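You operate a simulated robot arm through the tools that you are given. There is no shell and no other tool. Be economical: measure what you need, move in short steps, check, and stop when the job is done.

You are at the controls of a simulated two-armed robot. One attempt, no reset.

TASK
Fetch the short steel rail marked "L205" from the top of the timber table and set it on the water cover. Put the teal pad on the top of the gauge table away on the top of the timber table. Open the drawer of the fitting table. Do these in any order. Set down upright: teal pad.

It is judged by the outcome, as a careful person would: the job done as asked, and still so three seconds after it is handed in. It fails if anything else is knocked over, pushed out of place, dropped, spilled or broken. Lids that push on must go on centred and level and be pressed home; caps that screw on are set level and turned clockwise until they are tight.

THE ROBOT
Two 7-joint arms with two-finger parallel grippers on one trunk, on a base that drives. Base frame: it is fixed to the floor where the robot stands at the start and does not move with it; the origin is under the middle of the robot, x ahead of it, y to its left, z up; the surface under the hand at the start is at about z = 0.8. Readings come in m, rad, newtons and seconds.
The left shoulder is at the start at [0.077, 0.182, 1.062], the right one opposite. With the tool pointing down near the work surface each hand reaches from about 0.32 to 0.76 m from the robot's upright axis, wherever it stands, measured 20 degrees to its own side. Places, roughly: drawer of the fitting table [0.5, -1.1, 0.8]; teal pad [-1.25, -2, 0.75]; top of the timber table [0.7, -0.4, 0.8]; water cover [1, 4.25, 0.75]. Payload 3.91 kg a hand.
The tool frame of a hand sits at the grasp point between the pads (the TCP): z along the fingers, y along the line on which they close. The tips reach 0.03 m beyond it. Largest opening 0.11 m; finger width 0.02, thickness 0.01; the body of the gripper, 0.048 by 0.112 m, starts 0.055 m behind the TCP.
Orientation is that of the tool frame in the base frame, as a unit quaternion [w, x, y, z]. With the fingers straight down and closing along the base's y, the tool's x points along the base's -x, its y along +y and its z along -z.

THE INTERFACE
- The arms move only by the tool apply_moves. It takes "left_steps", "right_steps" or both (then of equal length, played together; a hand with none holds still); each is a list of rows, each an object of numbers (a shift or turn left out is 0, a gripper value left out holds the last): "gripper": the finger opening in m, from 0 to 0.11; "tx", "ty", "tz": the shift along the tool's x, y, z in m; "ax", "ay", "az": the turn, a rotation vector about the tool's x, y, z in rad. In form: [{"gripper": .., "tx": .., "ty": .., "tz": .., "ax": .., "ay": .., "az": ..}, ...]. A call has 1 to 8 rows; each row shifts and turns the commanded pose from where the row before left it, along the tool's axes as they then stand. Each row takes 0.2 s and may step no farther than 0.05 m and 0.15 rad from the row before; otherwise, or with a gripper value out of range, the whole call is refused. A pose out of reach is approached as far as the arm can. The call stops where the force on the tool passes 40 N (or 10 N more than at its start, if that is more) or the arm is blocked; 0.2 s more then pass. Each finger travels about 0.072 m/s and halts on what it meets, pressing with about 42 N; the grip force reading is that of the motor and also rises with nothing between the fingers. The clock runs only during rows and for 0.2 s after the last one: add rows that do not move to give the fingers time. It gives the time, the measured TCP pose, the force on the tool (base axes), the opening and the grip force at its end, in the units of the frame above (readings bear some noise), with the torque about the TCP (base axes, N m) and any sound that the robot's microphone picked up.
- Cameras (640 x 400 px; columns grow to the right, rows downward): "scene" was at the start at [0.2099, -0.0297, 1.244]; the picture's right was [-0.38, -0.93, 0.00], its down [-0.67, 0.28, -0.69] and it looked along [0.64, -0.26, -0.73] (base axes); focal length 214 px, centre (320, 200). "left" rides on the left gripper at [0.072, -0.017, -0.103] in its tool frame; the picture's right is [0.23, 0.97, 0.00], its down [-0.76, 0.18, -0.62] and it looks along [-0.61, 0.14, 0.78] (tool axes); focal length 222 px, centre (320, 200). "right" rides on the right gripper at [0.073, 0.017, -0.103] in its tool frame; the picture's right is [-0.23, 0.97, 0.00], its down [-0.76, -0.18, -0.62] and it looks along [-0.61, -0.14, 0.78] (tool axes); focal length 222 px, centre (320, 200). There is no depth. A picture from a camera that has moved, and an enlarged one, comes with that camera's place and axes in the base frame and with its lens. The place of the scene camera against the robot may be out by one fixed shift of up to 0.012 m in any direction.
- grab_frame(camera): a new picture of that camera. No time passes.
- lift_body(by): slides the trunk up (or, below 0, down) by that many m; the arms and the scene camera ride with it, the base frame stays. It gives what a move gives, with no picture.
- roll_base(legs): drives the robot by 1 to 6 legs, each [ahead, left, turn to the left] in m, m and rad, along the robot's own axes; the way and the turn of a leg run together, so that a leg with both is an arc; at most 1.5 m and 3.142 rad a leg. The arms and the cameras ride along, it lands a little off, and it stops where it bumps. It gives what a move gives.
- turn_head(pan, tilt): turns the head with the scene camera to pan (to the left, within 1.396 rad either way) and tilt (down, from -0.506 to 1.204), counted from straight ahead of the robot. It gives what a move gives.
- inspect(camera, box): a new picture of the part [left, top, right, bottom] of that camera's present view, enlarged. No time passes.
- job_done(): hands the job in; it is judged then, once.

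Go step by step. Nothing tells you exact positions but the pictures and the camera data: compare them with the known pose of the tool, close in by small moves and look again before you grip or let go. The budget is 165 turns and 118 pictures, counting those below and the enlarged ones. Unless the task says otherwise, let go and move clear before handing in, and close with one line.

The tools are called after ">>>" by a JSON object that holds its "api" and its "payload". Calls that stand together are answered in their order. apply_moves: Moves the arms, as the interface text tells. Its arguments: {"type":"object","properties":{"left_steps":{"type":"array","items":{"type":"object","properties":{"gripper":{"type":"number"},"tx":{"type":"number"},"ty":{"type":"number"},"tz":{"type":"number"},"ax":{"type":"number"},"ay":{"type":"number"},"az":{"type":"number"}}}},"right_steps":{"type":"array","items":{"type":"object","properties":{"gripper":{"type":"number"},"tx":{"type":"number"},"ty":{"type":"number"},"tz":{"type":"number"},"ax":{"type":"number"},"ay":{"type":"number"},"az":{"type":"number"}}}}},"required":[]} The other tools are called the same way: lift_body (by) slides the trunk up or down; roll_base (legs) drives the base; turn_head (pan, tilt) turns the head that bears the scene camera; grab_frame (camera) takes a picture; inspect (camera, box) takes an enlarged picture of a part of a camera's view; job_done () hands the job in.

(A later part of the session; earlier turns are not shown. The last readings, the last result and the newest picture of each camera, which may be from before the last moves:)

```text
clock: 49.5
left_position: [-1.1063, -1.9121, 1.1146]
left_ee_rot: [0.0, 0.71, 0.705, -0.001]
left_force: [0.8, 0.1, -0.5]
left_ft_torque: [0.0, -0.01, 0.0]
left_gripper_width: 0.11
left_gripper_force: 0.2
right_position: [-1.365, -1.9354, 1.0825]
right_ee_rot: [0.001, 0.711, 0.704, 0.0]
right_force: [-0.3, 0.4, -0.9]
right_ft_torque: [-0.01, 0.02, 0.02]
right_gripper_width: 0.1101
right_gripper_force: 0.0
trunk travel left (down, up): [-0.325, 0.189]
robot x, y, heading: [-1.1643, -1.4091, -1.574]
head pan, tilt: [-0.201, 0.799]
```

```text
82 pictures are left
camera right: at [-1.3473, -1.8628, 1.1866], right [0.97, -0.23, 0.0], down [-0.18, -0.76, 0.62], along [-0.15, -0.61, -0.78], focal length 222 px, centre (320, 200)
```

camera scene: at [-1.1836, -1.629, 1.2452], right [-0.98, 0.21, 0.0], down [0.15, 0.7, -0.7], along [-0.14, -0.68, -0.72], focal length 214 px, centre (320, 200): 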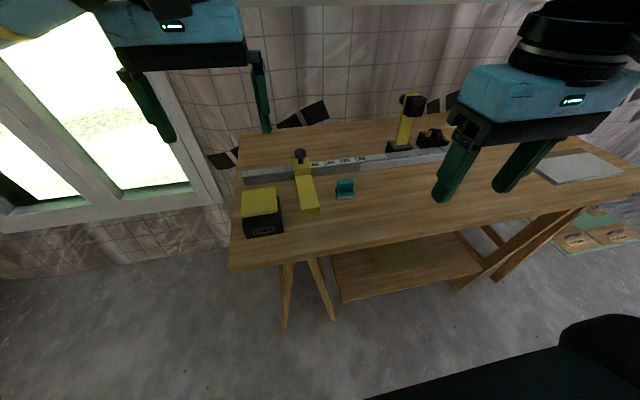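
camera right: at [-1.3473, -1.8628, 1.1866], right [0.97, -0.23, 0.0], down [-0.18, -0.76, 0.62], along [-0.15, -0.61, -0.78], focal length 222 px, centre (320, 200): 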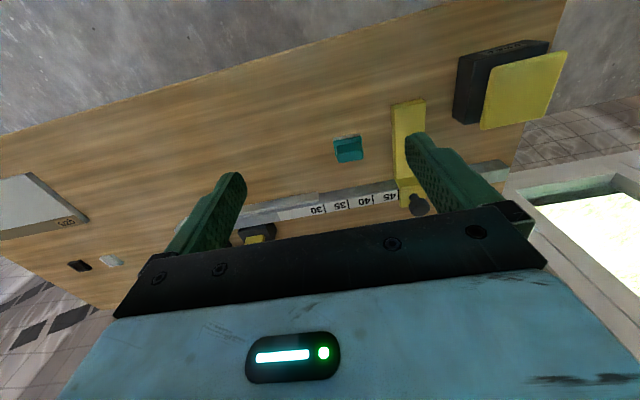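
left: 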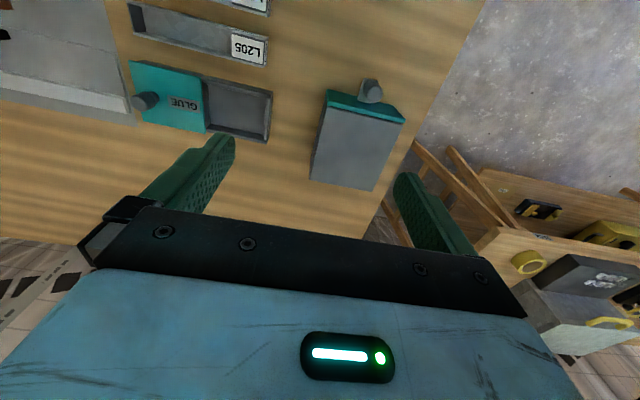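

The pad has a block handle, and I can close across x at about 5 cm wide. Moving above [-1.344,-2.05] and checking.

>>> {"api": "apply_moves", "payload": {"right_steps": [{"tx": -0.04, "ty": 0.007, "gripper": 0.085}, {"tx": -0.04, "ty": 0.007}, {"tx": -0.034, "ty": 0.007}, {"tz": 0.05}, {"tz": 0.05}, {"tz": 0.04}, {}]}}

>>> {"api": "inspect", "payload": {"camera": "scene", "box": [280, 130, 400, 220]}}

>>> {"api": "grab_frame", "payload": {"camera": "right"}}

```text
clock: 51.1
left_position: [-1.1063, -1.9102, 1.1146]
left_ee_rot: [0.0, 0.71, 0.705, 0.0]
left_force: [0.8, -0.4, 0.2]
left_ft_torque: [-0.02, 0.02, -0.02]
left_gripper_width: 0.1098
left_gripper_force: 0.0
right_position: [-1.3884, -1.9832, 0.9318]
right_ee_rot: [0.001, 0.71, 0.704, -0.001]
right_force: [-0.1, 0.1, -0.4]
right_ft_torque: [-0.02, -0.02, 0.01]
right_gripper_width: 0.0851
right_gripper_force: 0.0
right hand out of reach, approached as far as the arm can: row 1, 2, 3
trunk travel left (down, up): [-0.325, 0.189]
robot x, y, heading: [-1.1676, -1.4096, -1.581]
head pan, tilt: [-0.201, 0.799]
```

```text
4.44 times, centred on (340, 175) of scene
camera zoom: at [-1.1836, -1.6288, 1.2452], right [-0.98, 0.21, 0.0], down [0.15, 0.7, -0.7], along [-0.14, -0.68, -0.72], focal length 953 px, centre (231, 311)
```

zoom: 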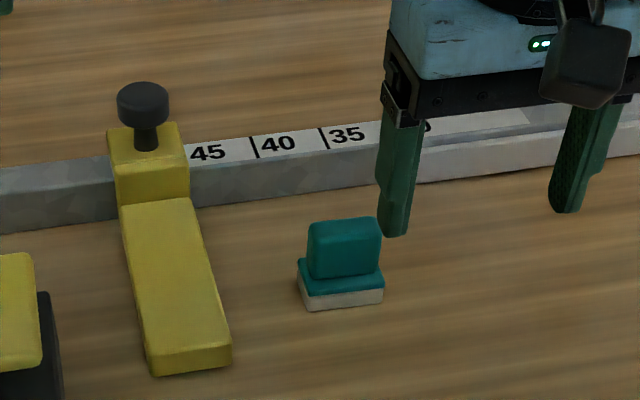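

```text
80 pictures are left
camera right: at [-1.3722, -1.9109, 1.0358], right [0.97, -0.23, 0.0], down [-0.18, -0.76, 0.62], along [-0.15, -0.61, -0.78], focal length 222 px, centre (320, 200)
```

right: 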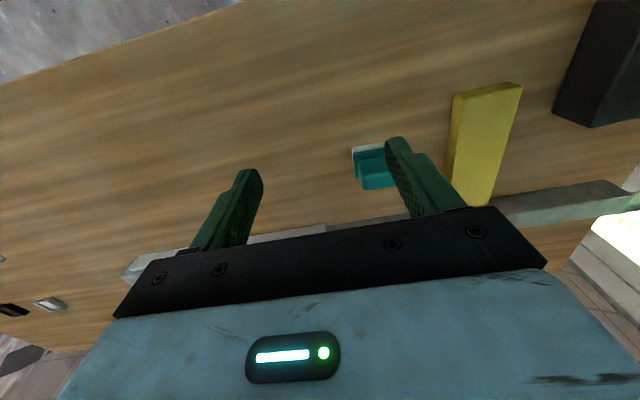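

The arm ran short of reach. I'll raise the hand and drive 10 cm closer.

>>> {"api": "apply_moves", "payload": {"right_steps": [{"tz": -0.05}, {"tz": -0.03}, {}]}}

>>> {"api": "roll_base", "payload": {"legs": [[0.1, 0, 0]]}}

>>> {"api": "grab_frame", "payload": {"camera": "right"}}

```text
clock: 51.9
left_position: [-1.1052, -1.912, 1.1145]
left_ee_rot: [0.0, 0.709, 0.705, 0.0]
left_force: [0.0, -0.8, 0.1]
left_ft_torque: [-0.01, 0.0, -0.03]
left_gripper_width: 0.1101
left_gripper_force: 0.1
right_position: [-1.3884, -1.9825, 1.0146]
right_ee_rot: [0.0, 0.71, 0.705, 0.0]
right_force: [0.5, -0.4, -0.9]
right_ft_torque: [-0.03, 0.01, 0.0]
right_gripper_width: 0.0848
right_gripper_force: 0.1
trunk travel left (down, up): [-0.325, 0.189]
robot x, y, heading: [-1.1638, -1.4077, -1.573]
head pan, tilt: [-0.201, 0.799]
```

```text
clock: 53.1
left_position: [-1.106, -2.0123, 1.1141]
left_ee_rot: [0.0, 0.71, 0.704, 0.0]
left_force: [-0.1, 0.2, -0.1]
left_ft_torque: [0.02, -0.01, 0.0]
left_gripper_width: 0.1102
left_gripper_force: 0.0
right_position: [-1.3901, -2.0835, 1.0118]
right_ee_rot: [0.001, 0.71, 0.704, -0.001]
right_force: [-0.1, 0.1, 0.9]
right_ft_torque: [0.0, -0.02, -0.01]
right_gripper_width: 0.085
right_gripper_force: 0.1
trunk travel left (down, up): [-0.325, 0.189]
robot x, y, heading: [-1.1626, -1.5147, -1.577]
head pan, tilt: [-0.201, 0.799]
```

```text
79 pictures are left
camera right: at [-1.3722, -2.0109, 1.1169], right [0.97, -0.23, 0.0], down [-0.18, -0.76, 0.62], along [-0.15, -0.61, -0.78], focal length 222 px, centre (320, 200)
```

right: 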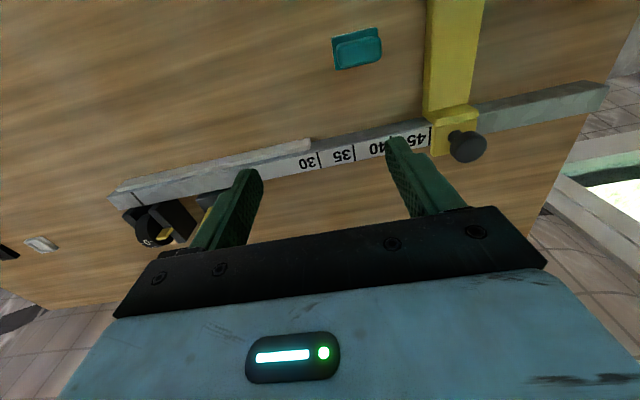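

The pad is at [-1.341,-2.044]. Moving over it and down to z≈0.9.

>>> {"api": "apply_moves", "payload": {"right_steps": [{"tx": 0.02, "ty": 0.024}, {"tx": 0.02, "ty": 0.024}, {"tz": 0.05}, {"tz": 0.05}, {}]}}

>>> {"api": "grab_frame", "payload": {"camera": "right"}}

>>> {"api": "turn_head", "payload": {"pan": -0.3, "tilt": 0.9}}

>>> {"api": "grab_frame", "payload": {"camera": "scene"}}

```text
clock: 54.3
left_position: [-1.106, -2.0124, 1.115]
left_ee_rot: [0.001, 0.71, 0.704, 0.0]
left_force: [0.2, -0.4, 0.5]
left_ft_torque: [0.02, 0.02, -0.04]
left_gripper_width: 0.1098
left_gripper_force: 0.2
right_position: [-1.3419, -2.0397, 0.9128]
right_ee_rot: [0.0, 0.71, 0.704, -0.001]
right_force: [-0.4, -0.1, -0.3]
right_ft_torque: [0.02, -0.02, 0.04]
right_gripper_width: 0.0848
right_gripper_force: 0.0
trunk travel left (down, up): [-0.325, 0.189]
robot x, y, heading: [-1.1644, -1.5145, -1.58]
head pan, tilt: [-0.201, 0.799]
```

```text
78 pictures are left
camera right: at [-1.324, -1.9679, 1.0164], right [0.97, -0.23, 0.0], down [-0.18, -0.76, 0.62], along [-0.15, -0.61, -0.78], focal length 222 px, centre (320, 200)
```

right: 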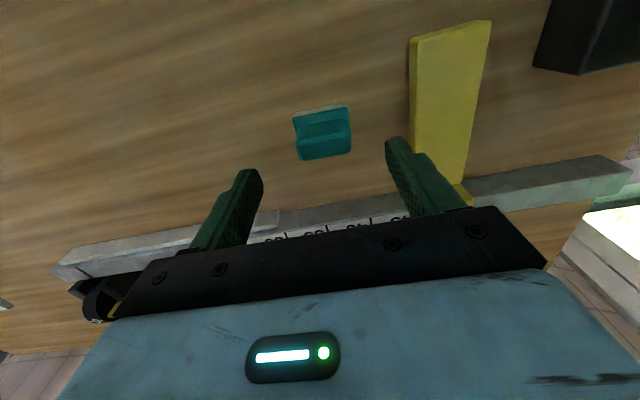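

```text
clock: 55.0
left_position: [-1.1067, -2.0123, 1.1158]
left_ee_rot: [-0.001, 0.709, 0.705, 0.0]
left_force: [0.4, 0.4, 0.6]
left_ft_torque: [-0.01, -0.02, -0.04]
left_gripper_width: 0.11
left_gripper_force: 0.0
right_position: [-1.3414, -2.0404, 0.9138]
right_ee_rot: [0.001, 0.71, 0.705, 0.0]
right_force: [0.1, 0.3, 0.1]
right_ft_torque: [0.0, 0.02, -0.02]
right_gripper_width: 0.0849
right_gripper_force: 0.0
trunk travel left (down, up): [-0.325, 0.189]
robot x, y, heading: [-1.1633, -1.5111, -1.578]
head pan, tilt: [-0.3, 0.901]
```

```text
77 pictures are left
camera scene: at [-1.1906, -1.7225, 1.2372], right [-0.95, 0.3, 0.0], down [0.24, 0.75, -0.62], along [-0.19, -0.59, -0.78], focal length 214 px, centre (320, 200)
```

scene: 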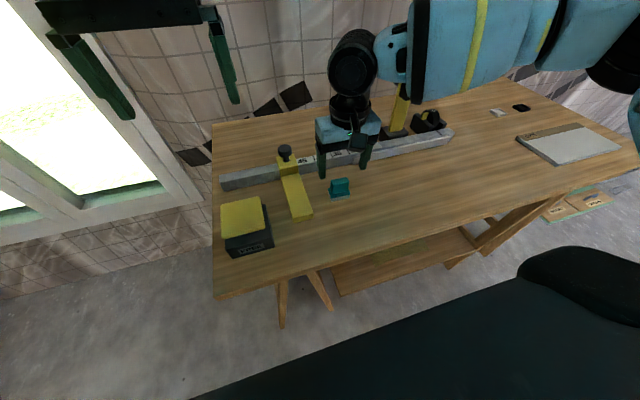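

Aligned well. I'll shift slightly and go down, then view before gripping.

>>> {"api": "apply_moves", "payload": {"right_steps": [{"tx": -0.009, "tz": 0.03}, {"tz": 0.03}, {}]}}

>>> {"api": "inspect", "payload": {"camera": "scene", "box": [280, 130, 400, 220]}}

>>> {"api": "grab_frame", "payload": {"camera": "right"}}

```text
clock: 55.8
left_position: [-1.1053, -2.0119, 1.1151]
left_ee_rot: [0.0, 0.71, 0.705, 0.0]
left_force: [0.0, 0.1, 0.3]
left_ft_torque: [-0.02, -0.02, -0.02]
left_gripper_width: 0.1103
left_gripper_force: 0.1
right_position: [-1.3418, -2.0511, 0.8537]
right_ee_rot: [0.001, 0.709, 0.705, 0.0]
right_force: [-0.3, -0.6, 0.0]
right_ft_torque: [-0.01, 0.0, 0.02]
right_gripper_width: 0.085
right_gripper_force: 0.1
trunk travel left (down, up): [-0.325, 0.189]
robot x, y, heading: [-1.1646, -1.5121, -1.576]
head pan, tilt: [-0.3, 0.901]
```

```text
4.44 times, centred on (340, 175) of scene
camera zoom: at [-1.1906, -1.7224, 1.2372], right [-0.95, 0.3, 0.0], down [0.24, 0.75, -0.62], along [-0.19, -0.59, -0.78], focal length 953 px, centre (231, 311)
```

zoom: 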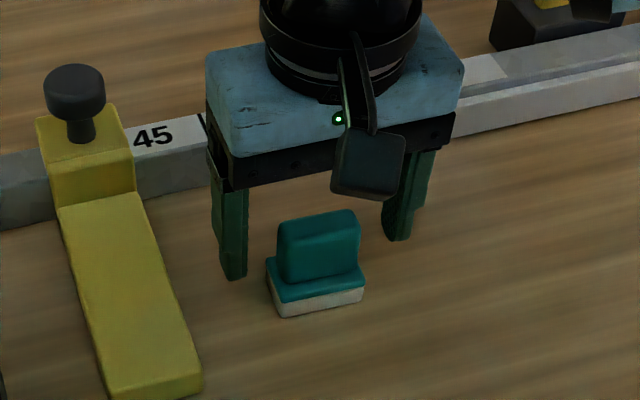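

```text
75 pictures are left
camera right: at [-1.3244, -1.9789, 0.9572], right [0.97, -0.23, 0.0], down [-0.18, -0.76, 0.62], along [-0.15, -0.61, -0.78], focal length 222 px, centre (320, 200)
```

right: 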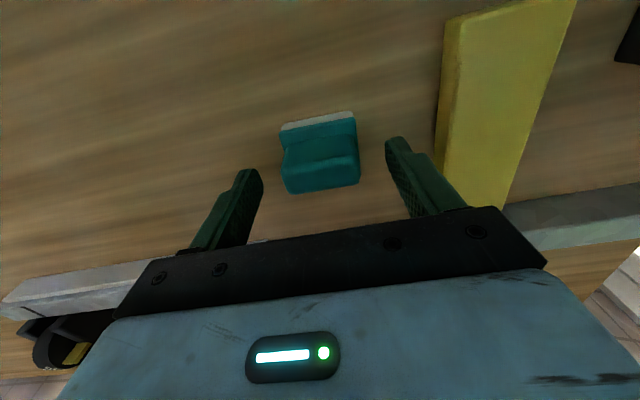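

>>> {"api": "apply_moves", "payload": {"right_steps": [{"tz": 0.013, "tx": 0.003}, {"tz": 0.01}, {"gripper": 0.06}, {"gripper": 0.0}, {}, {}]}}

>>> {"api": "inspect", "payload": {"camera": "scene", "box": [280, 130, 400, 220]}}

>>> {"api": "grab_frame", "payload": {"camera": "right"}}

```text
clock: 57.2
left_position: [-1.1052, -2.0107, 1.1145]
left_ee_rot: [0.0, 0.709, 0.705, 0.0]
left_force: [0.2, 0.6, 0.5]
left_ft_torque: [0.02, 0.01, -0.03]
left_gripper_width: 0.1102
left_gripper_force: 0.1
right_position: [-1.3419, -2.0496, 0.8309]
right_ee_rot: [0.001, 0.71, 0.704, 0.0]
right_force: [0.3, 0.2, 0.9]
right_ft_torque: [-0.02, -0.03, -0.04]
right_gripper_width: 0.0492
right_gripper_force: 42.4
trunk travel left (down, up): [-0.325, 0.189]
robot x, y, heading: [-1.1633, -1.5107, -1.581]
head pan, tilt: [-0.3, 0.901]
```

```text
4.44 times, centred on (340, 175) of scene
camera zoom: at [-1.1906, -1.7225, 1.2372], right [-0.95, 0.3, 0.0], down [0.24, 0.75, -0.62], along [-0.19, -0.59, -0.78], focal length 953 px, centre (231, 311)
```

zoom: 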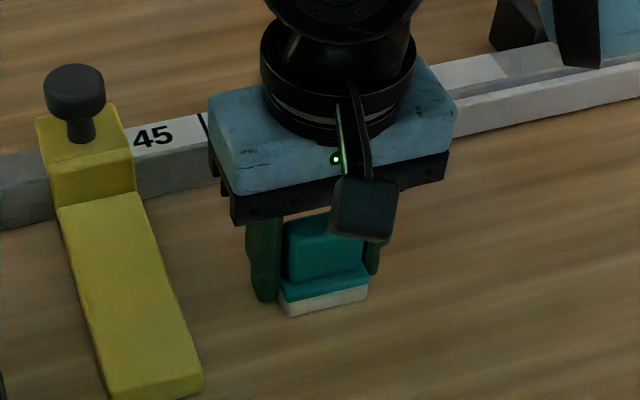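

```text
73 pictures are left
camera right: at [-1.3247, -1.9772, 0.9345], right [0.97, -0.23, 0.0], down [-0.18, -0.76, 0.62], along [-0.15, -0.61, -0.78], focal length 222 px, centre (320, 200)
```

right: 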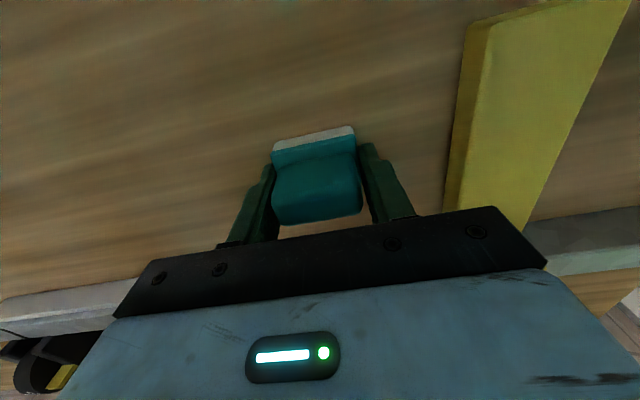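

The pad is gripped at 49 mm. Lifting straight up and checking.

>>> {"api": "apply_moves", "payload": {"right_steps": [{"tz": -0.03}, {"tz": -0.05}, {"tz": -0.05}, {"tz": -0.05}, {"tz": -0.05}, {"tx": 0.04}, {}]}}

>>> {"api": "grab_frame", "payload": {"camera": "right"}}

>>> {"api": "grab_frame", "payload": {"camera": "scene"}}

```text
clock: 58.8
left_position: [-1.1062, -2.0133, 1.1149]
left_ee_rot: [0.0, 0.71, 0.704, 0.001]
left_force: [-0.2, 0.4, -0.1]
left_ft_torque: [0.07, 0.03, 0.03]
left_gripper_width: 0.1101
left_gripper_force: 0.0
right_position: [-1.3448, -2.0097, 1.0596]
right_ee_rot: [0.0, 0.71, 0.704, 0.0]
right_force: [-0.3, -0.7, -0.7]
right_ft_torque: [0.03, 0.01, 0.02]
right_gripper_width: 0.0489
right_gripper_force: 41.9
right hand out of reach, approached as far as the arm can: row 5
trunk travel left (down, up): [-0.325, 0.189]
robot x, y, heading: [-1.1631, -1.5117, -1.572]
head pan, tilt: [-0.3, 0.901]
```

```text
72 pictures are left
camera right: at [-1.3281, -1.9377, 1.1642], right [0.97, -0.23, 0.0], down [-0.18, -0.76, 0.62], along [-0.15, -0.61, -0.78], focal length 222 px, centre (320, 200)
```

right: 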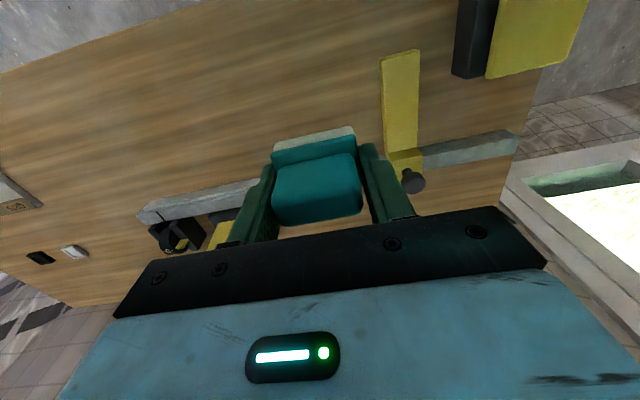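

```text
71 pictures are left
camera scene: at [-1.1906, -1.7238, 1.2369], right [-0.95, 0.3, 0.0], down [0.24, 0.75, -0.62], along [-0.19, -0.59, -0.78], focal length 214 px, centre (320, 200)
```

scene: 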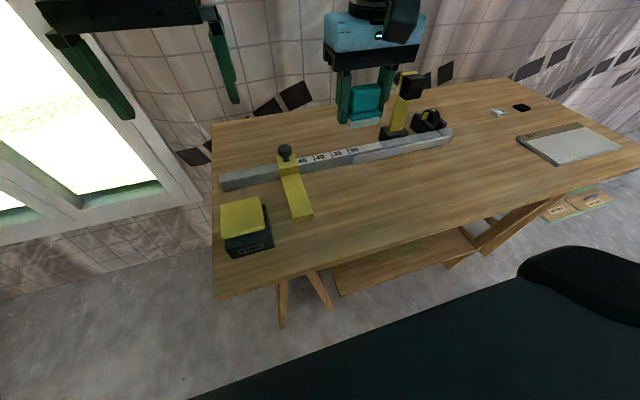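

The pad is held. I'll retrace the path back to the timber table; the bare strip at its right end, near [0.5,-0.89], looks good for the pad.

>>> {"api": "roll_base", "payload": {"legs": [[-0.6, 0, 0], [0, 0.66, 0], [0, 0, 1.57], [0, 0.17, 0]]}}

>>> {"api": "turn_head", "payload": {"pan": -0.1, "tilt": 0.6}}

>>> {"api": "grab_frame", "payload": {"camera": "scene"}}

```text
clock: 73.5
left_position: [0.0065, -0.7023, 1.1152]
left_ee_rot: [0.0, 0.004, 1.0, -0.001]
left_force: [0.7, -0.2, -0.2]
left_ft_torque: [-0.03, 0.0, 0.01]
left_gripper_width: 0.1099
left_gripper_force: 0.1
right_position: [0.0044, -0.9421, 1.0624]
right_ee_rot: [0.0, 0.003, 1.0, 0.0]
right_force: [0.3, 0.2, -0.3]
right_ft_torque: [-0.02, -0.01, -0.02]
right_gripper_width: 0.0492
right_gripper_force: 42.0
trunk travel left (down, up): [-0.325, 0.189]
robot x, y, heading: [-0.4907, -0.7614, -0.008]
head pan, tilt: [-0.3, 0.901]
```

```text
clock: 74.3
left_position: [0.0088, -0.7029, 1.1158]
left_ee_rot: [0.001, 0.004, 1.0, 0.0]
left_force: [0.4, -0.3, -0.5]
left_ft_torque: [-0.04, 0.01, 0.02]
left_gripper_width: 0.11
left_gripper_force: 0.1
right_position: [0.0039, -0.9425, 1.0597]
right_ee_rot: [0.002, 0.004, 1.0, 0.0]
right_force: [0.0, 0.2, -1.0]
right_ft_torque: [0.0, -0.02, 0.01]
right_gripper_width: 0.0492
right_gripper_force: 42.2
trunk travel left (down, up): [-0.325, 0.189]
robot x, y, heading: [-0.4898, -0.7568, -0.004]
head pan, tilt: [-0.099, 0.6]
```

```text
70 pictures are left
camera scene: at [-0.2686, -0.7706, 1.2619], right [-0.11, -0.99, 0.0], down [-0.56, 0.06, -0.82], along [0.82, -0.09, -0.57], focal length 214 px, centre (320, 200)
```

scene: 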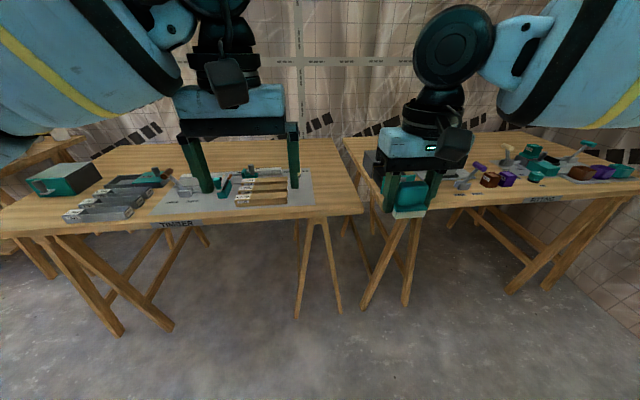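

The free strip runs y≈-0.82 to -0.96. Driving ahead to bring the pad over it.

>>> {"api": "roll_base", "payload": {"legs": [[0.46, 0.045, 0]]}}

>>> {"api": "turn_head", "payload": {"pan": -0.2, "tilt": 0.95}}

>>> {"api": "grab_frame", "payload": {"camera": "scene"}}

>>> {"api": "grab_frame", "payload": {"camera": "right"}}

```text
clock: 77.1
left_position: [0.4728, -0.663, 1.1157]
left_ee_rot: [0.0, 0.004, 1.0, 0.001]
left_force: [0.8, 0.2, 0.1]
left_ft_torque: [0.04, 0.03, -0.03]
left_gripper_width: 0.1101
left_gripper_force: 0.0
right_position: [0.469, -0.9008, 1.0615]
right_ee_rot: [0.0, 0.004, 1.0, 0.0]
right_force: [-0.2, 0.4, 0.0]
right_ft_torque: [0.01, 0.04, 0.01]
right_gripper_width: 0.049
right_gripper_force: 42.1
trunk travel left (down, up): [-0.325, 0.189]
robot x, y, heading: [-0.0258, -0.7168, -0.008]
head pan, tilt: [-0.099, 0.6]
```

```text
clock: 77.9
left_position: [0.4717, -0.6632, 1.1162]
left_ee_rot: [0.001, 0.005, 1.0, 0.001]
left_force: [0.5, 0.3, -0.5]
left_ft_torque: [0.02, 0.0, 0.0]
left_gripper_width: 0.1103
left_gripper_force: 0.0
right_position: [0.4694, -0.9016, 1.0615]
right_ee_rot: [0.0, 0.005, 1.0, 0.0]
right_force: [0.4, -0.1, -0.6]
right_ft_torque: [0.01, 0.01, 0.03]
right_gripper_width: 0.0491
right_gripper_force: 41.8
trunk travel left (down, up): [-0.325, 0.189]
robot x, y, heading: [-0.028, -0.7209, -0.01]
head pan, tilt: [-0.201, 0.949]
```

```text
69 pictures are left
camera scene: at [0.1803, -0.7354, 1.2336], right [-0.21, -0.98, 0.0], down [-0.79, 0.17, -0.58], along [0.57, -0.12, -0.81], focal length 214 px, centre (320, 200)
```

scene: 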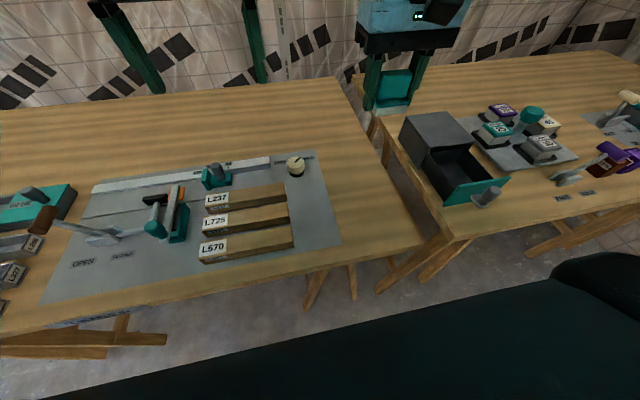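

```text
68 pictures are left
camera right: at [0.3964, -0.8847, 1.1646], right [0.24, 0.97, 0.0], down [0.76, -0.18, 0.62], along [0.61, -0.15, -0.78], focal length 222 px, centre (320, 200)
```

right: 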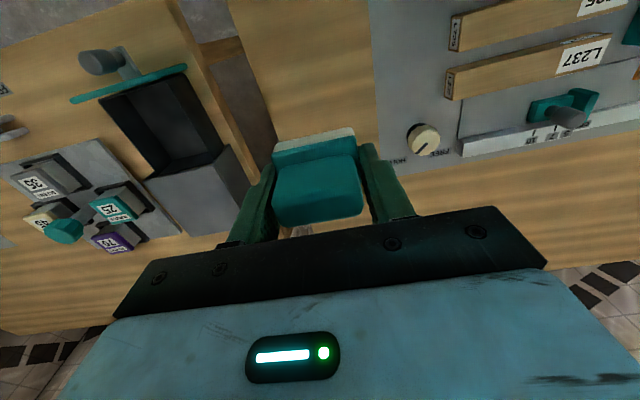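

The strip spans y -0.83 to -1.0; I'll lower near [0.475,-0.91].

>>> {"api": "apply_moves", "payload": {"right_steps": [{"tx": -0.006, "ty": -0.008, "tz": 0.04}, {"tz": 0.05}, {"tz": 0.05}, {"tz": 0.04}, {}]}}

>>> {"api": "grab_frame", "payload": {"camera": "scene"}}

>>> {"api": "grab_frame", "payload": {"camera": "right"}}

```text
clock: 79.1
left_position: [0.4734, -0.6631, 1.1142]
left_ee_rot: [0.0, 0.005, 1.0, 0.0]
left_force: [0.1, -0.2, -0.2]
left_ft_torque: [0.04, -0.01, 0.0]
left_gripper_width: 0.11
left_gripper_force: 0.1
right_position: [0.4731, -0.9107, 0.8791]
right_ee_rot: [0.0, 0.004, 1.0, 0.0]
right_force: [-0.5, 0.3, -0.4]
right_ft_torque: [0.02, 0.03, -0.01]
right_gripper_width: 0.0489
right_gripper_force: 42.7
trunk travel left (down, up): [-0.325, 0.189]
robot x, y, heading: [-0.0261, -0.7153, -0.007]
head pan, tilt: [-0.201, 0.949]
```

```text
67 pictures are left
camera scene: at [0.18, -0.7352, 1.2337], right [-0.21, -0.98, 0.0], down [-0.8, 0.17, -0.58], along [0.57, -0.12, -0.81], focal length 214 px, centre (320, 200)
```

scene: 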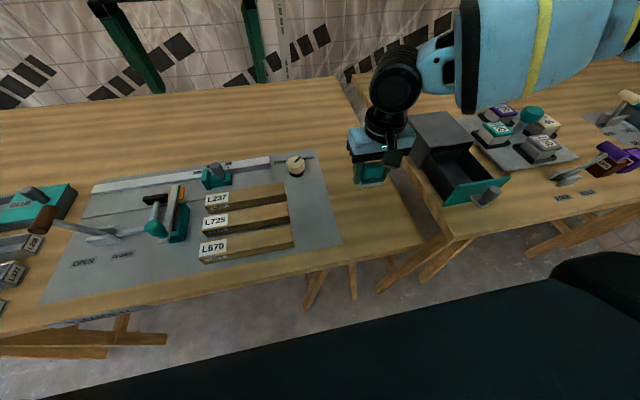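

```text
66 pictures are left
camera right: at [0.4006, -0.8939, 0.9832], right [0.24, 0.97, 0.0], down [0.76, -0.18, 0.62], along [0.61, -0.15, -0.78], focal length 222 px, centre (320, 200)
```

right: 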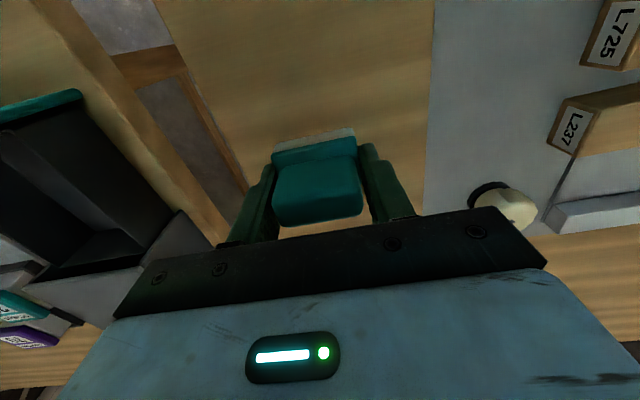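

Well clear on both sides. Lowering gently to contact.

>>> {"api": "apply_moves", "payload": {"right_steps": [{"tz": 0.015}, {"tz": 0.01}, {"tz": 0.005}, {}]}}

```text
clock: 80.1
left_position: [0.4732, -0.6631, 1.1147]
left_ee_rot: [0.0, 0.005, 1.0, 0.0]
left_force: [-0.2, 0.5, -1.0]
left_ft_torque: [-0.04, 0.04, 0.02]
left_gripper_width: 0.1097
left_gripper_force: 0.2
right_position: [0.4745, -0.9112, 0.8507]
right_ee_rot: [0.002, 0.004, 1.0, 0.0]
right_force: [0.4, -0.4, -0.3]
right_ft_torque: [0.01, 0.01, 0.0]
right_gripper_width: 0.0491
right_gripper_force: 41.9
trunk travel left (down, up): [-0.325, 0.189]
robot x, y, heading: [-0.0282, -0.7195, -0.01]
head pan, tilt: [-0.201, 0.949]
```

>>> {"api": "apply_moves", "payload": {"right_steps": [{"tz": 0.005}, {"tz": 0.004}, {}]}}

>>> {"api": "inspect", "payload": {"camera": "scene", "box": [320, 130, 440, 210]}}

```text
clock: 80.9
left_position: [0.4724, -0.6626, 1.1157]
left_ee_rot: [0.002, 0.005, 1.0, 0.0]
left_force: [0.1, 0.9, 0.0]
left_ft_torque: [-0.02, -0.01, -0.03]
left_gripper_width: 0.1102
left_gripper_force: 0.0
right_position: [0.4753, -0.9095, 0.8421]
right_ee_rot: [0.001, 0.004, 1.0, 0.0]
right_force: [-0.4, -0.8, -0.5]
right_ft_torque: [0.02, 0.01, -0.02]
right_gripper_width: 0.049
right_gripper_force: 41.4
trunk travel left (down, up): [-0.325, 0.189]
robot x, y, heading: [-0.0255, -0.7182, -0.004]
head pan, tilt: [-0.201, 0.949]
```

```text
5.00 times, centred on (380, 170) of scene
camera zoom: at [0.1803, -0.7354, 1.2336], right [-0.21, -0.98, 0.0], down [-0.8, 0.17, -0.58], along [0.57, -0.12, -0.81], focal length 1072 px, centre (20, 350)
```

zoom: 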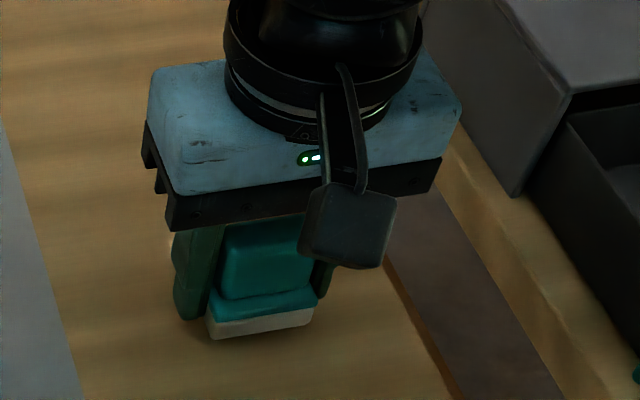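

>>> {"api": "apply_moves", "payload": {"right_steps": [{"tz": 0.004}, {"tz": 0.004}, {}]}}

```text
clock: 81.7
left_position: [0.4729, -0.6628, 1.1155]
left_ee_rot: [0.001, 0.006, 1.0, 0.001]
left_force: [0.1, -0.3, -0.3]
left_ft_torque: [0.0, -0.01, -0.04]
left_gripper_width: 0.11
left_gripper_force: 0.1
right_position: [0.4739, -0.9101, 0.8336]
right_ee_rot: [0.0, 0.005, 1.0, 0.0]
right_force: [0.7, -0.3, 0.1]
right_ft_torque: [-0.01, 0.01, -0.01]
right_gripper_width: 0.0488
right_gripper_force: 41.8
trunk travel left (down, up): [-0.325, 0.189]
robot x, y, heading: [-0.0264, -0.7236, -0.008]
head pan, tilt: [-0.201, 0.949]
```

>>> {"api": "apply_moves", "payload": {"right_steps": [{"tz": 0.004}, {}]}}

>>> {"api": "apply_moves", "payload": {"right_steps": [{"tz": 0.003}, {}]}}

>>> {"api": "inspect", "payload": {"camera": "scene", "box": [320, 130, 440, 210]}}

```text
clock: 82.3
left_position: [0.473, -0.6622, 1.1146]
left_ee_rot: [0.001, 0.005, 1.0, 0.0]
left_force: [0.1, 0.7, 0.1]
left_ft_torque: [0.01, -0.04, -0.03]
left_gripper_width: 0.1101
left_gripper_force: 0.0
right_position: [0.4751, -0.909, 0.832]
right_ee_rot: [0.002, 0.006, 1.0, 0.0]
right_force: [-0.9, -2.3, 7.6]
right_ft_torque: [-0.09, 0.05, 0.05]
right_gripper_width: 0.0491
right_gripper_force: 41.9
trunk travel left (down, up): [-0.325, 0.189]
robot x, y, heading: [-0.0269, -0.7213, -0.01]
head pan, tilt: [-0.201, 0.949]
```

```text
clock: 82.9
left_position: [0.4715, -0.6631, 1.1166]
left_ee_rot: [0.002, 0.005, 1.0, 0.0]
left_force: [-0.1, -0.5, 0.8]
left_ft_torque: [-0.01, 0.01, 0.02]
left_gripper_width: 0.11
left_gripper_force: 0.1
right_position: [0.4748, -0.9103, 0.8311]
right_ee_rot: [0.005, 0.005, 1.0, 0.0]
right_force: [-0.4, -6.5, 37.3]
right_ft_torque: [-0.56, 0.41, 0.01]
right_gripper_width: 0.0492
right_gripper_force: 42.0
trunk travel left (down, up): [-0.325, 0.189]
robot x, y, heading: [-0.0273, -0.7201, -0.01]
head pan, tilt: [-0.201, 0.949]
```

```text
5.00 times, centred on (380, 170) of scene
camera zoom: at [0.1777, -0.7353, 1.2343], right [-0.21, -0.98, 0.0], down [-0.79, 0.17, -0.58], along [0.57, -0.12, -0.81], focal length 1072 px, centre (20, 350)
```

zoom: 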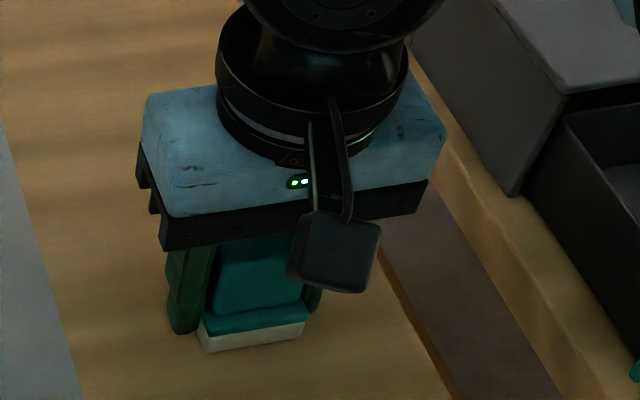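

Contact is made and the pad is seated. I'll back off the press, release and rise.

>>> {"api": "apply_moves", "payload": {"right_steps": [{"tz": -0.003}, {}, {"gripper": 0.06}, {"gripper": 0.08}, {}, {"tz": -0.04}, {"tz": -0.05}, {"tz": -0.05}]}}

>>> {"api": "apply_moves", "payload": {"right_steps": [{"tz": -0.05}, {"tz": -0.04}, {}]}}

>>> {"api": "grab_frame", "payload": {"camera": "scene"}}

>>> {"api": "turn_head", "payload": {"pan": 0.8, "tilt": 0.6}}

>>> {"api": "grab_frame", "payload": {"camera": "scene"}}

```text
clock: 84.7
left_position: [0.4722, -0.6626, 1.1164]
left_ee_rot: [0.0, 0.005, 1.0, 0.0]
left_force: [0.4, 0.0, -0.3]
left_ft_torque: [0.01, 0.01, 0.04]
left_gripper_width: 0.11
left_gripper_force: 0.1
right_position: [0.4762, -0.9093, 0.9702]
right_ee_rot: [0.0, 0.004, 1.0, 0.0]
right_force: [-0.4, 0.9, 0.5]
right_ft_torque: [-0.01, 0.0, 0.0]
right_gripper_width: 0.08
right_gripper_force: 0.1
trunk travel left (down, up): [-0.325, 0.189]
robot x, y, heading: [-0.0279, -0.7208, -0.008]
head pan, tilt: [-0.201, 0.949]
```

```text
clock: 85.5
left_position: [0.4736, -0.6631, 1.1157]
left_ee_rot: [0.002, 0.005, 1.0, 0.0]
left_force: [0.2, -0.2, -0.7]
left_ft_torque: [-0.01, -0.01, -0.01]
left_gripper_width: 0.1101
left_gripper_force: 0.1
right_position: [0.475, -0.9093, 1.0598]
right_ee_rot: [0.0, 0.004, 1.0, -0.001]
right_force: [-0.7, 0.1, 0.1]
right_ft_torque: [0.04, 0.0, 0.0]
right_gripper_width: 0.0799
right_gripper_force: 0.0
trunk travel left (down, up): [-0.325, 0.189]
robot x, y, heading: [-0.0266, -0.7191, -0.013]
head pan, tilt: [-0.201, 0.949]
```

```text
63 pictures are left
camera scene: at [0.1804, -0.7354, 1.2335], right [-0.21, -0.98, 0.0], down [-0.8, 0.17, -0.58], along [0.57, -0.12, -0.81], focal length 214 px, centre (320, 200)
```

scene: 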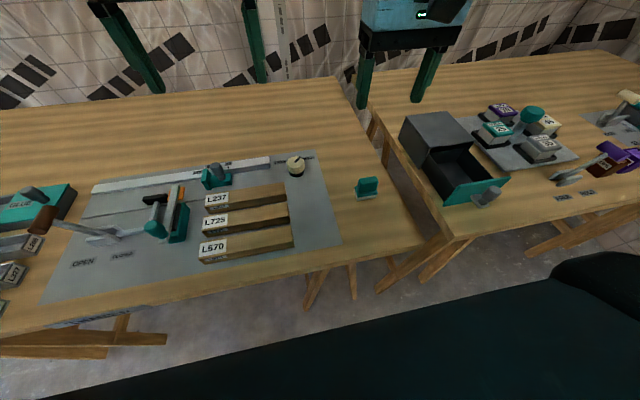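

```text
clock: 86.8
left_position: [0.4722, -0.6628, 1.1149]
left_ee_rot: [0.0, 0.004, 1.0, 0.0]
left_force: [0.3, 0.0, 0.1]
left_ft_torque: [-0.05, 0.01, 0.01]
left_gripper_width: 0.1097
left_gripper_force: 0.1
right_position: [0.4757, -0.9084, 1.0591]
right_ee_rot: [0.001, 0.005, 1.0, 0.0]
right_force: [-0.1, -0.3, 0.2]
right_ft_torque: [0.01, -0.02, 0.02]
right_gripper_width: 0.0798
right_gripper_force: 0.1
trunk travel left (down, up): [-0.325, 0.189]
robot x, y, heading: [-0.0258, -0.7198, -0.007]
head pan, tilt: [0.799, 0.6]
```

```text
62 pictures are left
camera scene: at [0.1715, -0.6575, 1.262], right [0.71, -0.7, 0.0], down [-0.4, -0.4, -0.82], along [0.58, 0.59, -0.57], focal length 214 px, centre (320, 200)
```

scene: 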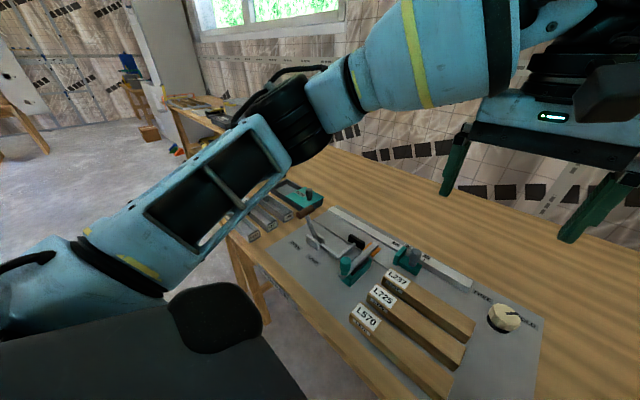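

The pad stands upright on the timber table. Now the rail: I'll drive left to stand before it.

>>> {"api": "roll_base", "payload": {"legs": [[0, 0.72, 0]]}}

>>> {"api": "turn_head", "payload": {"pan": -0.2, "tilt": 0.95}}

>>> {"api": "grab_frame", "payload": {"camera": "scene"}}

>>> {"api": "grab_frame", "payload": {"camera": "right"}}

```text
clock: 93.4
left_position: [0.484, 0.0407, 1.1154]
left_ee_rot: [0.0, 0.01, 1.0, 0.001]
left_force: [0.0, -0.1, 0.0]
left_ft_torque: [0.01, 0.02, -0.01]
left_gripper_width: 0.1099
left_gripper_force: 0.0
right_position: [0.4838, -0.2069, 1.0602]
right_ee_rot: [0.001, 0.009, 1.0, 0.0]
right_force: [0.0, -0.7, 0.0]
right_ft_torque: [0.02, -0.03, 0.0]
right_gripper_width: 0.0801
right_gripper_force: 0.2
trunk travel left (down, up): [-0.325, 0.189]
robot x, y, heading: [-0.0168, -0.0116, -0.022]
head pan, tilt: [0.799, 0.6]
```

```text
clock: 94.7
left_position: [0.4842, 0.0388, 1.115]
left_ee_rot: [0.001, 0.009, 1.0, 0.0]
left_force: [-0.1, 0.2, -1.3]
left_ft_torque: [0.01, -0.02, -0.02]
left_gripper_width: 0.1102
left_gripper_force: 0.0
right_position: [0.4845, -0.2062, 1.06]
right_ee_rot: [0.0, 0.009, 1.0, 0.0]
right_force: [-0.2, 1.2, -0.2]
right_ft_torque: [0.01, 0.01, -0.03]
right_gripper_width: 0.0799
right_gripper_force: 0.1
trunk travel left (down, up): [-0.325, 0.189]
robot x, y, heading: [-0.0171, -0.0134, -0.022]
head pan, tilt: [-0.201, 0.949]
```

```text
61 pictures are left
camera scene: at [0.1902, -0.0297, 1.2336], right [-0.22, -0.98, 0.0], down [-0.79, 0.18, -0.58], along [0.57, -0.13, -0.81], focal length 214 px, centre (320, 200)
```

scene: 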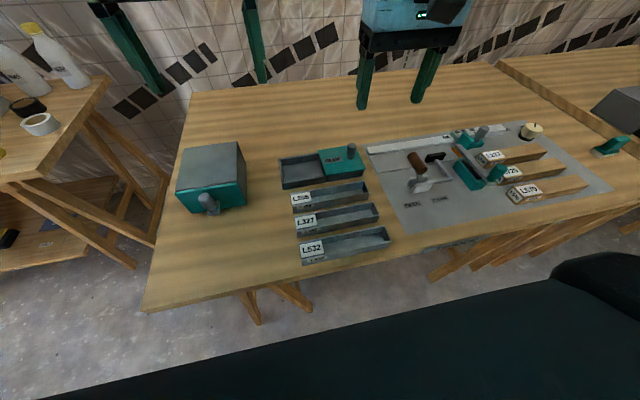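

```text
60 pictures are left
camera right: at [0.4118, -0.1886, 1.1632], right [0.25, 0.97, 0.0], down [0.76, -0.19, 0.62], along [0.61, -0.15, -0.78], focal length 222 px, centre (320, 200)
```

right: 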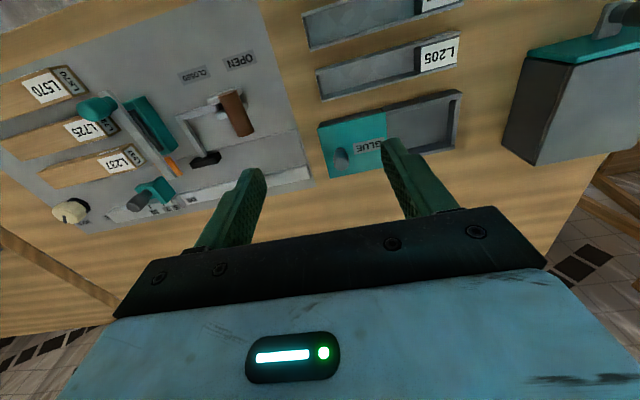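

I'll rotate the right hand a quarter turn so the fingers close across the rail.

>>> {"api": "apply_moves", "payload": {"right_steps": [{"az": 0.15}, {"az": 0.15}, {"az": 0.15}, {"az": 0.15}, {"az": 0.15}, {"az": 0.15}, {"az": 0.15}, {"az": 0.15}]}}

>>> {"api": "apply_moves", "payload": {"right_steps": [{"az": 0.15}, {"az": 0.15}, {"az": 0.053}, {}]}}

>>> {"api": "grab_frame", "payload": {"camera": "right"}}

>>> {"api": "inspect", "payload": {"camera": "scene", "box": [270, 140, 400, 270]}}

```text
clock: 96.5
left_position: [0.4835, 0.0391, 1.1149]
left_ee_rot: [0.001, 0.01, 1.0, 0.0]
left_force: [0.2, 0.6, -0.3]
left_ft_torque: [-0.04, 0.0, -0.01]
left_gripper_width: 0.1101
left_gripper_force: 0.1
right_position: [0.483, -0.2081, 1.0592]
right_ee_rot: [0.001, 0.573, 0.819, 0.0]
right_force: [0.0, 0.4, 0.0]
right_ft_torque: [0.03, 0.03, 0.01]
right_gripper_width: 0.0799
right_gripper_force: 0.0
trunk travel left (down, up): [-0.325, 0.189]
robot x, y, heading: [-0.0181, -0.0138, -0.024]
head pan, tilt: [-0.201, 0.949]
```

```text
clock: 97.5
left_position: [0.4833, 0.039, 1.115]
left_ee_rot: [0.001, 0.009, 1.0, 0.0]
left_force: [-0.2, -0.1, -0.2]
left_ft_torque: [0.03, 0.02, -0.01]
left_gripper_width: 0.11
left_gripper_force: 0.0
right_position: [0.4835, -0.2077, 1.0597]
right_ee_rot: [0.001, 0.708, 0.706, 0.001]
right_force: [-0.5, 0.1, -0.5]
right_ft_torque: [0.04, 0.0, -0.02]
right_gripper_width: 0.08
right_gripper_force: 0.0
trunk travel left (down, up): [-0.325, 0.189]
robot x, y, heading: [-0.0162, -0.0123, -0.024]
head pan, tilt: [-0.201, 0.949]
```

```text
59 pictures are left
camera right: at [0.5006, -0.1348, 1.1638], right [0.97, -0.23, 0.0], down [-0.18, -0.76, 0.62], along [-0.14, -0.61, -0.78], focal length 222 px, centre (320, 200)
```

right: 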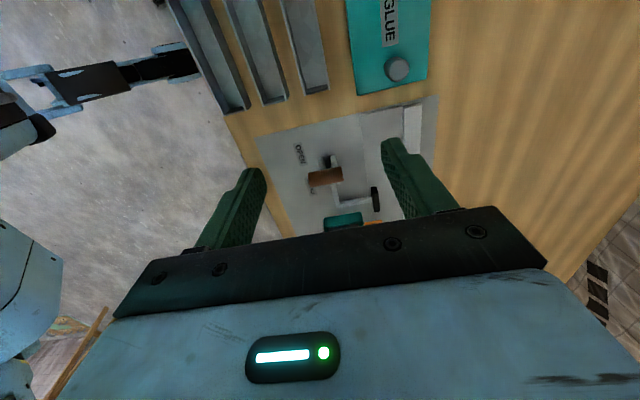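

```text
3.08 times, centred on (335, 205) of scene
camera zoom: at [0.1902, -0.0297, 1.2336], right [-0.22, -0.98, 0.0], down [-0.79, 0.18, -0.58], along [0.57, -0.13, -0.81], focal length 660 px, centre (274, 185)
```

zoom: 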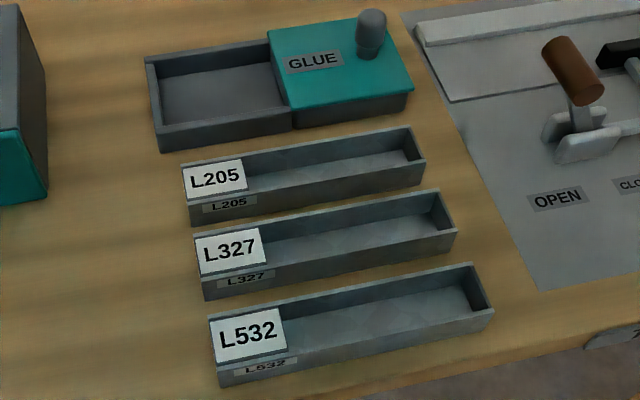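

The rail centre is about [0.483,-0.123], roughly 33 mm wide, with about 25 mm gaps to its neighbours. Moving above it with a narrower opening.

>>> {"api": "apply_moves", "payload": {"right_steps": [{"tx": 0.042, "gripper": 0.056}, {"tx": 0.042}, {"tz": 0.05}, {"tz": 0.05}, {}]}}

>>> {"api": "grab_frame", "payload": {"camera": "right"}}

>>> {"api": "inspect", "payload": {"camera": "scene", "box": [270, 140, 400, 270]}}

```text
clock: 98.7
left_position: [0.4838, 0.0395, 1.1152]
left_ee_rot: [0.001, 0.01, 1.0, 0.0]
left_force: [-0.8, 0.3, 0.0]
left_ft_torque: [0.04, 0.0, 0.01]
left_gripper_width: 0.1098
left_gripper_force: 0.1
right_position: [0.4833, -0.1759, 0.9596]
right_ee_rot: [0.0, 0.707, 0.707, 0.0]
right_force: [0.3, -0.2, -0.1]
right_ft_torque: [0.01, 0.02, -0.01]
right_gripper_width: 0.0561
right_gripper_force: 0.0
right hand out of reach, approached as far as the arm can: row 1, 2
trunk travel left (down, up): [-0.325, 0.189]
robot x, y, heading: [-0.0134, -0.0077, -0.016]
head pan, tilt: [-0.201, 0.949]
```

```text
57 pictures are left
camera right: at [0.5001, -0.1034, 1.0643], right [0.97, -0.23, 0.0], down [-0.18, -0.76, 0.62], along [-0.14, -0.61, -0.78], focal length 222 px, centre (320, 200)
```

right: 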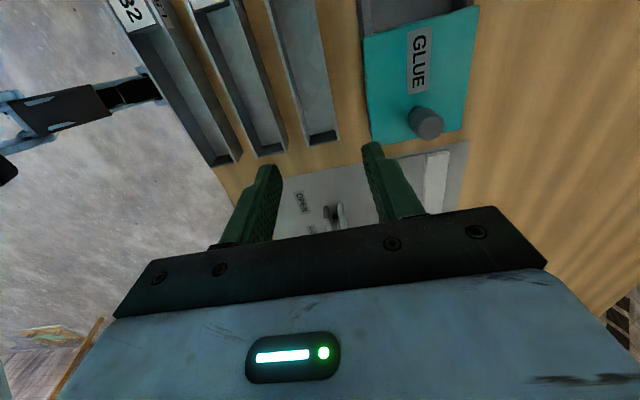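

```text
3.08 times, centred on (335, 205) of scene
camera zoom: at [0.1898, -0.0296, 1.2337], right [-0.22, -0.98, 0.0], down [-0.79, 0.18, -0.58], along [0.57, -0.13, -0.81], focal length 660 px, centre (274, 185)
```

zoom: 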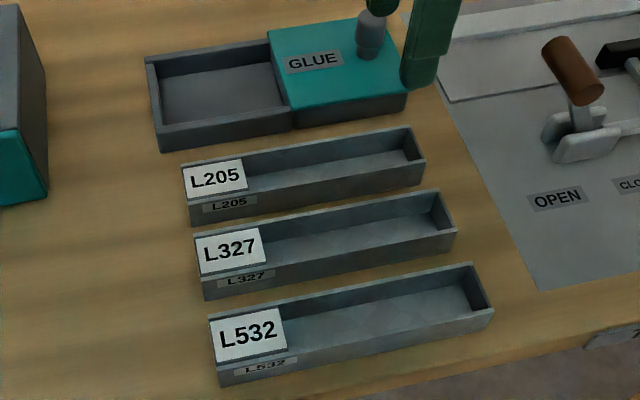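

The arm is at its limit that way, so I'll shift the base left 6 cm instead.

>>> {"api": "roll_base", "payload": {"legs": [[0, 0.06, 0]]}}

>>> {"api": "grab_frame", "payload": {"camera": "right"}}

>>> {"api": "inspect", "payload": {"camera": "scene", "box": [270, 140, 400, 270]}}

```text
clock: 99.9
left_position: [0.4851, 0.0987, 1.1161]
left_ee_rot: [0.002, 0.01, 1.0, 0.0]
left_force: [0.1, 0.0, -0.7]
left_ft_torque: [0.01, 0.01, 0.03]
left_gripper_width: 0.1101
left_gripper_force: 0.0
right_position: [0.4852, -0.1163, 0.9604]
right_ee_rot: [0.001, 0.708, 0.706, 0.0]
right_force: [0.1, 0.1, -0.1]
right_ft_torque: [-0.02, -0.01, -0.01]
right_gripper_width: 0.0561
right_gripper_force: 0.0
trunk travel left (down, up): [-0.325, 0.189]
robot x, y, heading: [-0.0151, 0.0462, -0.022]
head pan, tilt: [-0.201, 0.949]
```

```text
55 pictures are left
camera right: at [0.5016, -0.0447, 1.0644], right [0.97, -0.23, 0.0], down [-0.18, -0.76, 0.62], along [-0.14, -0.61, -0.78], focal length 222 px, centre (320, 200)
```

right: 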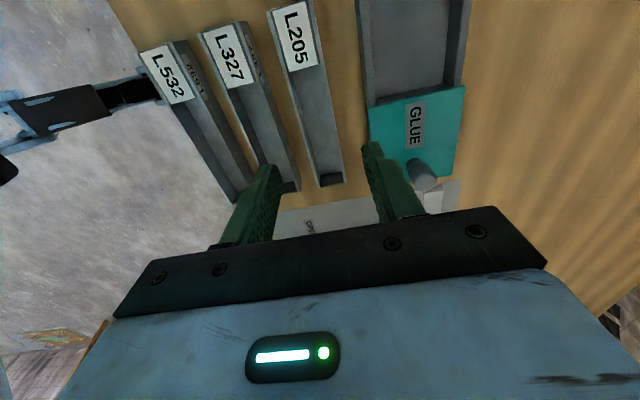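

```text
3.08 times, centred on (335, 205) of scene
camera zoom: at [0.1913, 0.0293, 1.2336], right [-0.22, -0.98, 0.0], down [-0.79, 0.18, -0.58], along [0.57, -0.13, -0.81], focal length 660 px, centre (274, 185)
```

zoom: 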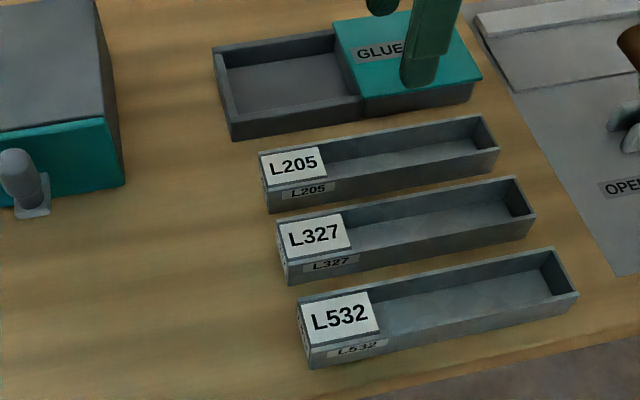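

The rail axis is at x≈0.477. Shifting 8 mm and descending partway to check.

>>> {"api": "apply_moves", "payload": {"right_steps": [{"ty": -0.008, "tz": 0.03}, {"tz": 0.04}, {}]}}

>>> {"api": "grab_frame", "payload": {"camera": "right"}}

>>> {"api": "inspect", "payload": {"camera": "scene", "box": [300, 130, 400, 230]}}

```text
clock: 100.7
left_position: [0.4831, 0.0987, 1.1162]
left_ee_rot: [0.001, 0.009, 1.0, 0.0]
left_force: [0.1, 0.2, 0.8]
left_ft_torque: [0.02, -0.06, 0.01]
left_gripper_width: 0.1099
left_gripper_force: 0.0
right_position: [0.4759, -0.1138, 0.8899]
right_ee_rot: [0.001, 0.707, 0.707, 0.001]
right_force: [0.0, 0.4, -0.3]
right_ft_torque: [0.0, 0.02, -0.02]
right_gripper_width: 0.0562
right_gripper_force: 0.0
trunk travel left (down, up): [-0.325, 0.189]
robot x, y, heading: [-0.0153, 0.0462, -0.017]
head pan, tilt: [-0.201, 0.949]
```

```text
53 pictures are left
camera right: at [0.4918, -0.0416, 0.9938], right [0.97, -0.23, 0.0], down [-0.18, -0.76, 0.62], along [-0.14, -0.61, -0.78], focal length 222 px, centre (320, 200)
```

right: 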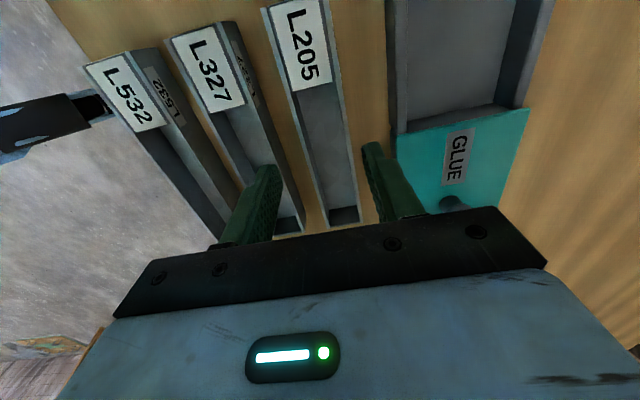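

```text
4.00 times, centred on (350, 180) of scene
camera zoom: at [0.1909, 0.0291, 1.2337], right [-0.22, -0.98, 0.0], down [-0.79, 0.18, -0.58], along [0.57, -0.13, -0.81], focal length 858 px, centre (200, 280)
```

zoom: 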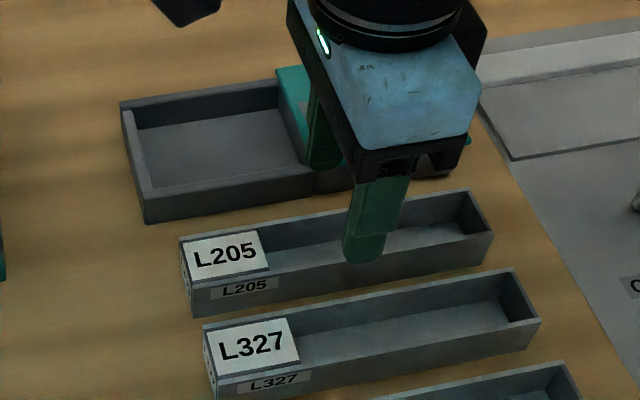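

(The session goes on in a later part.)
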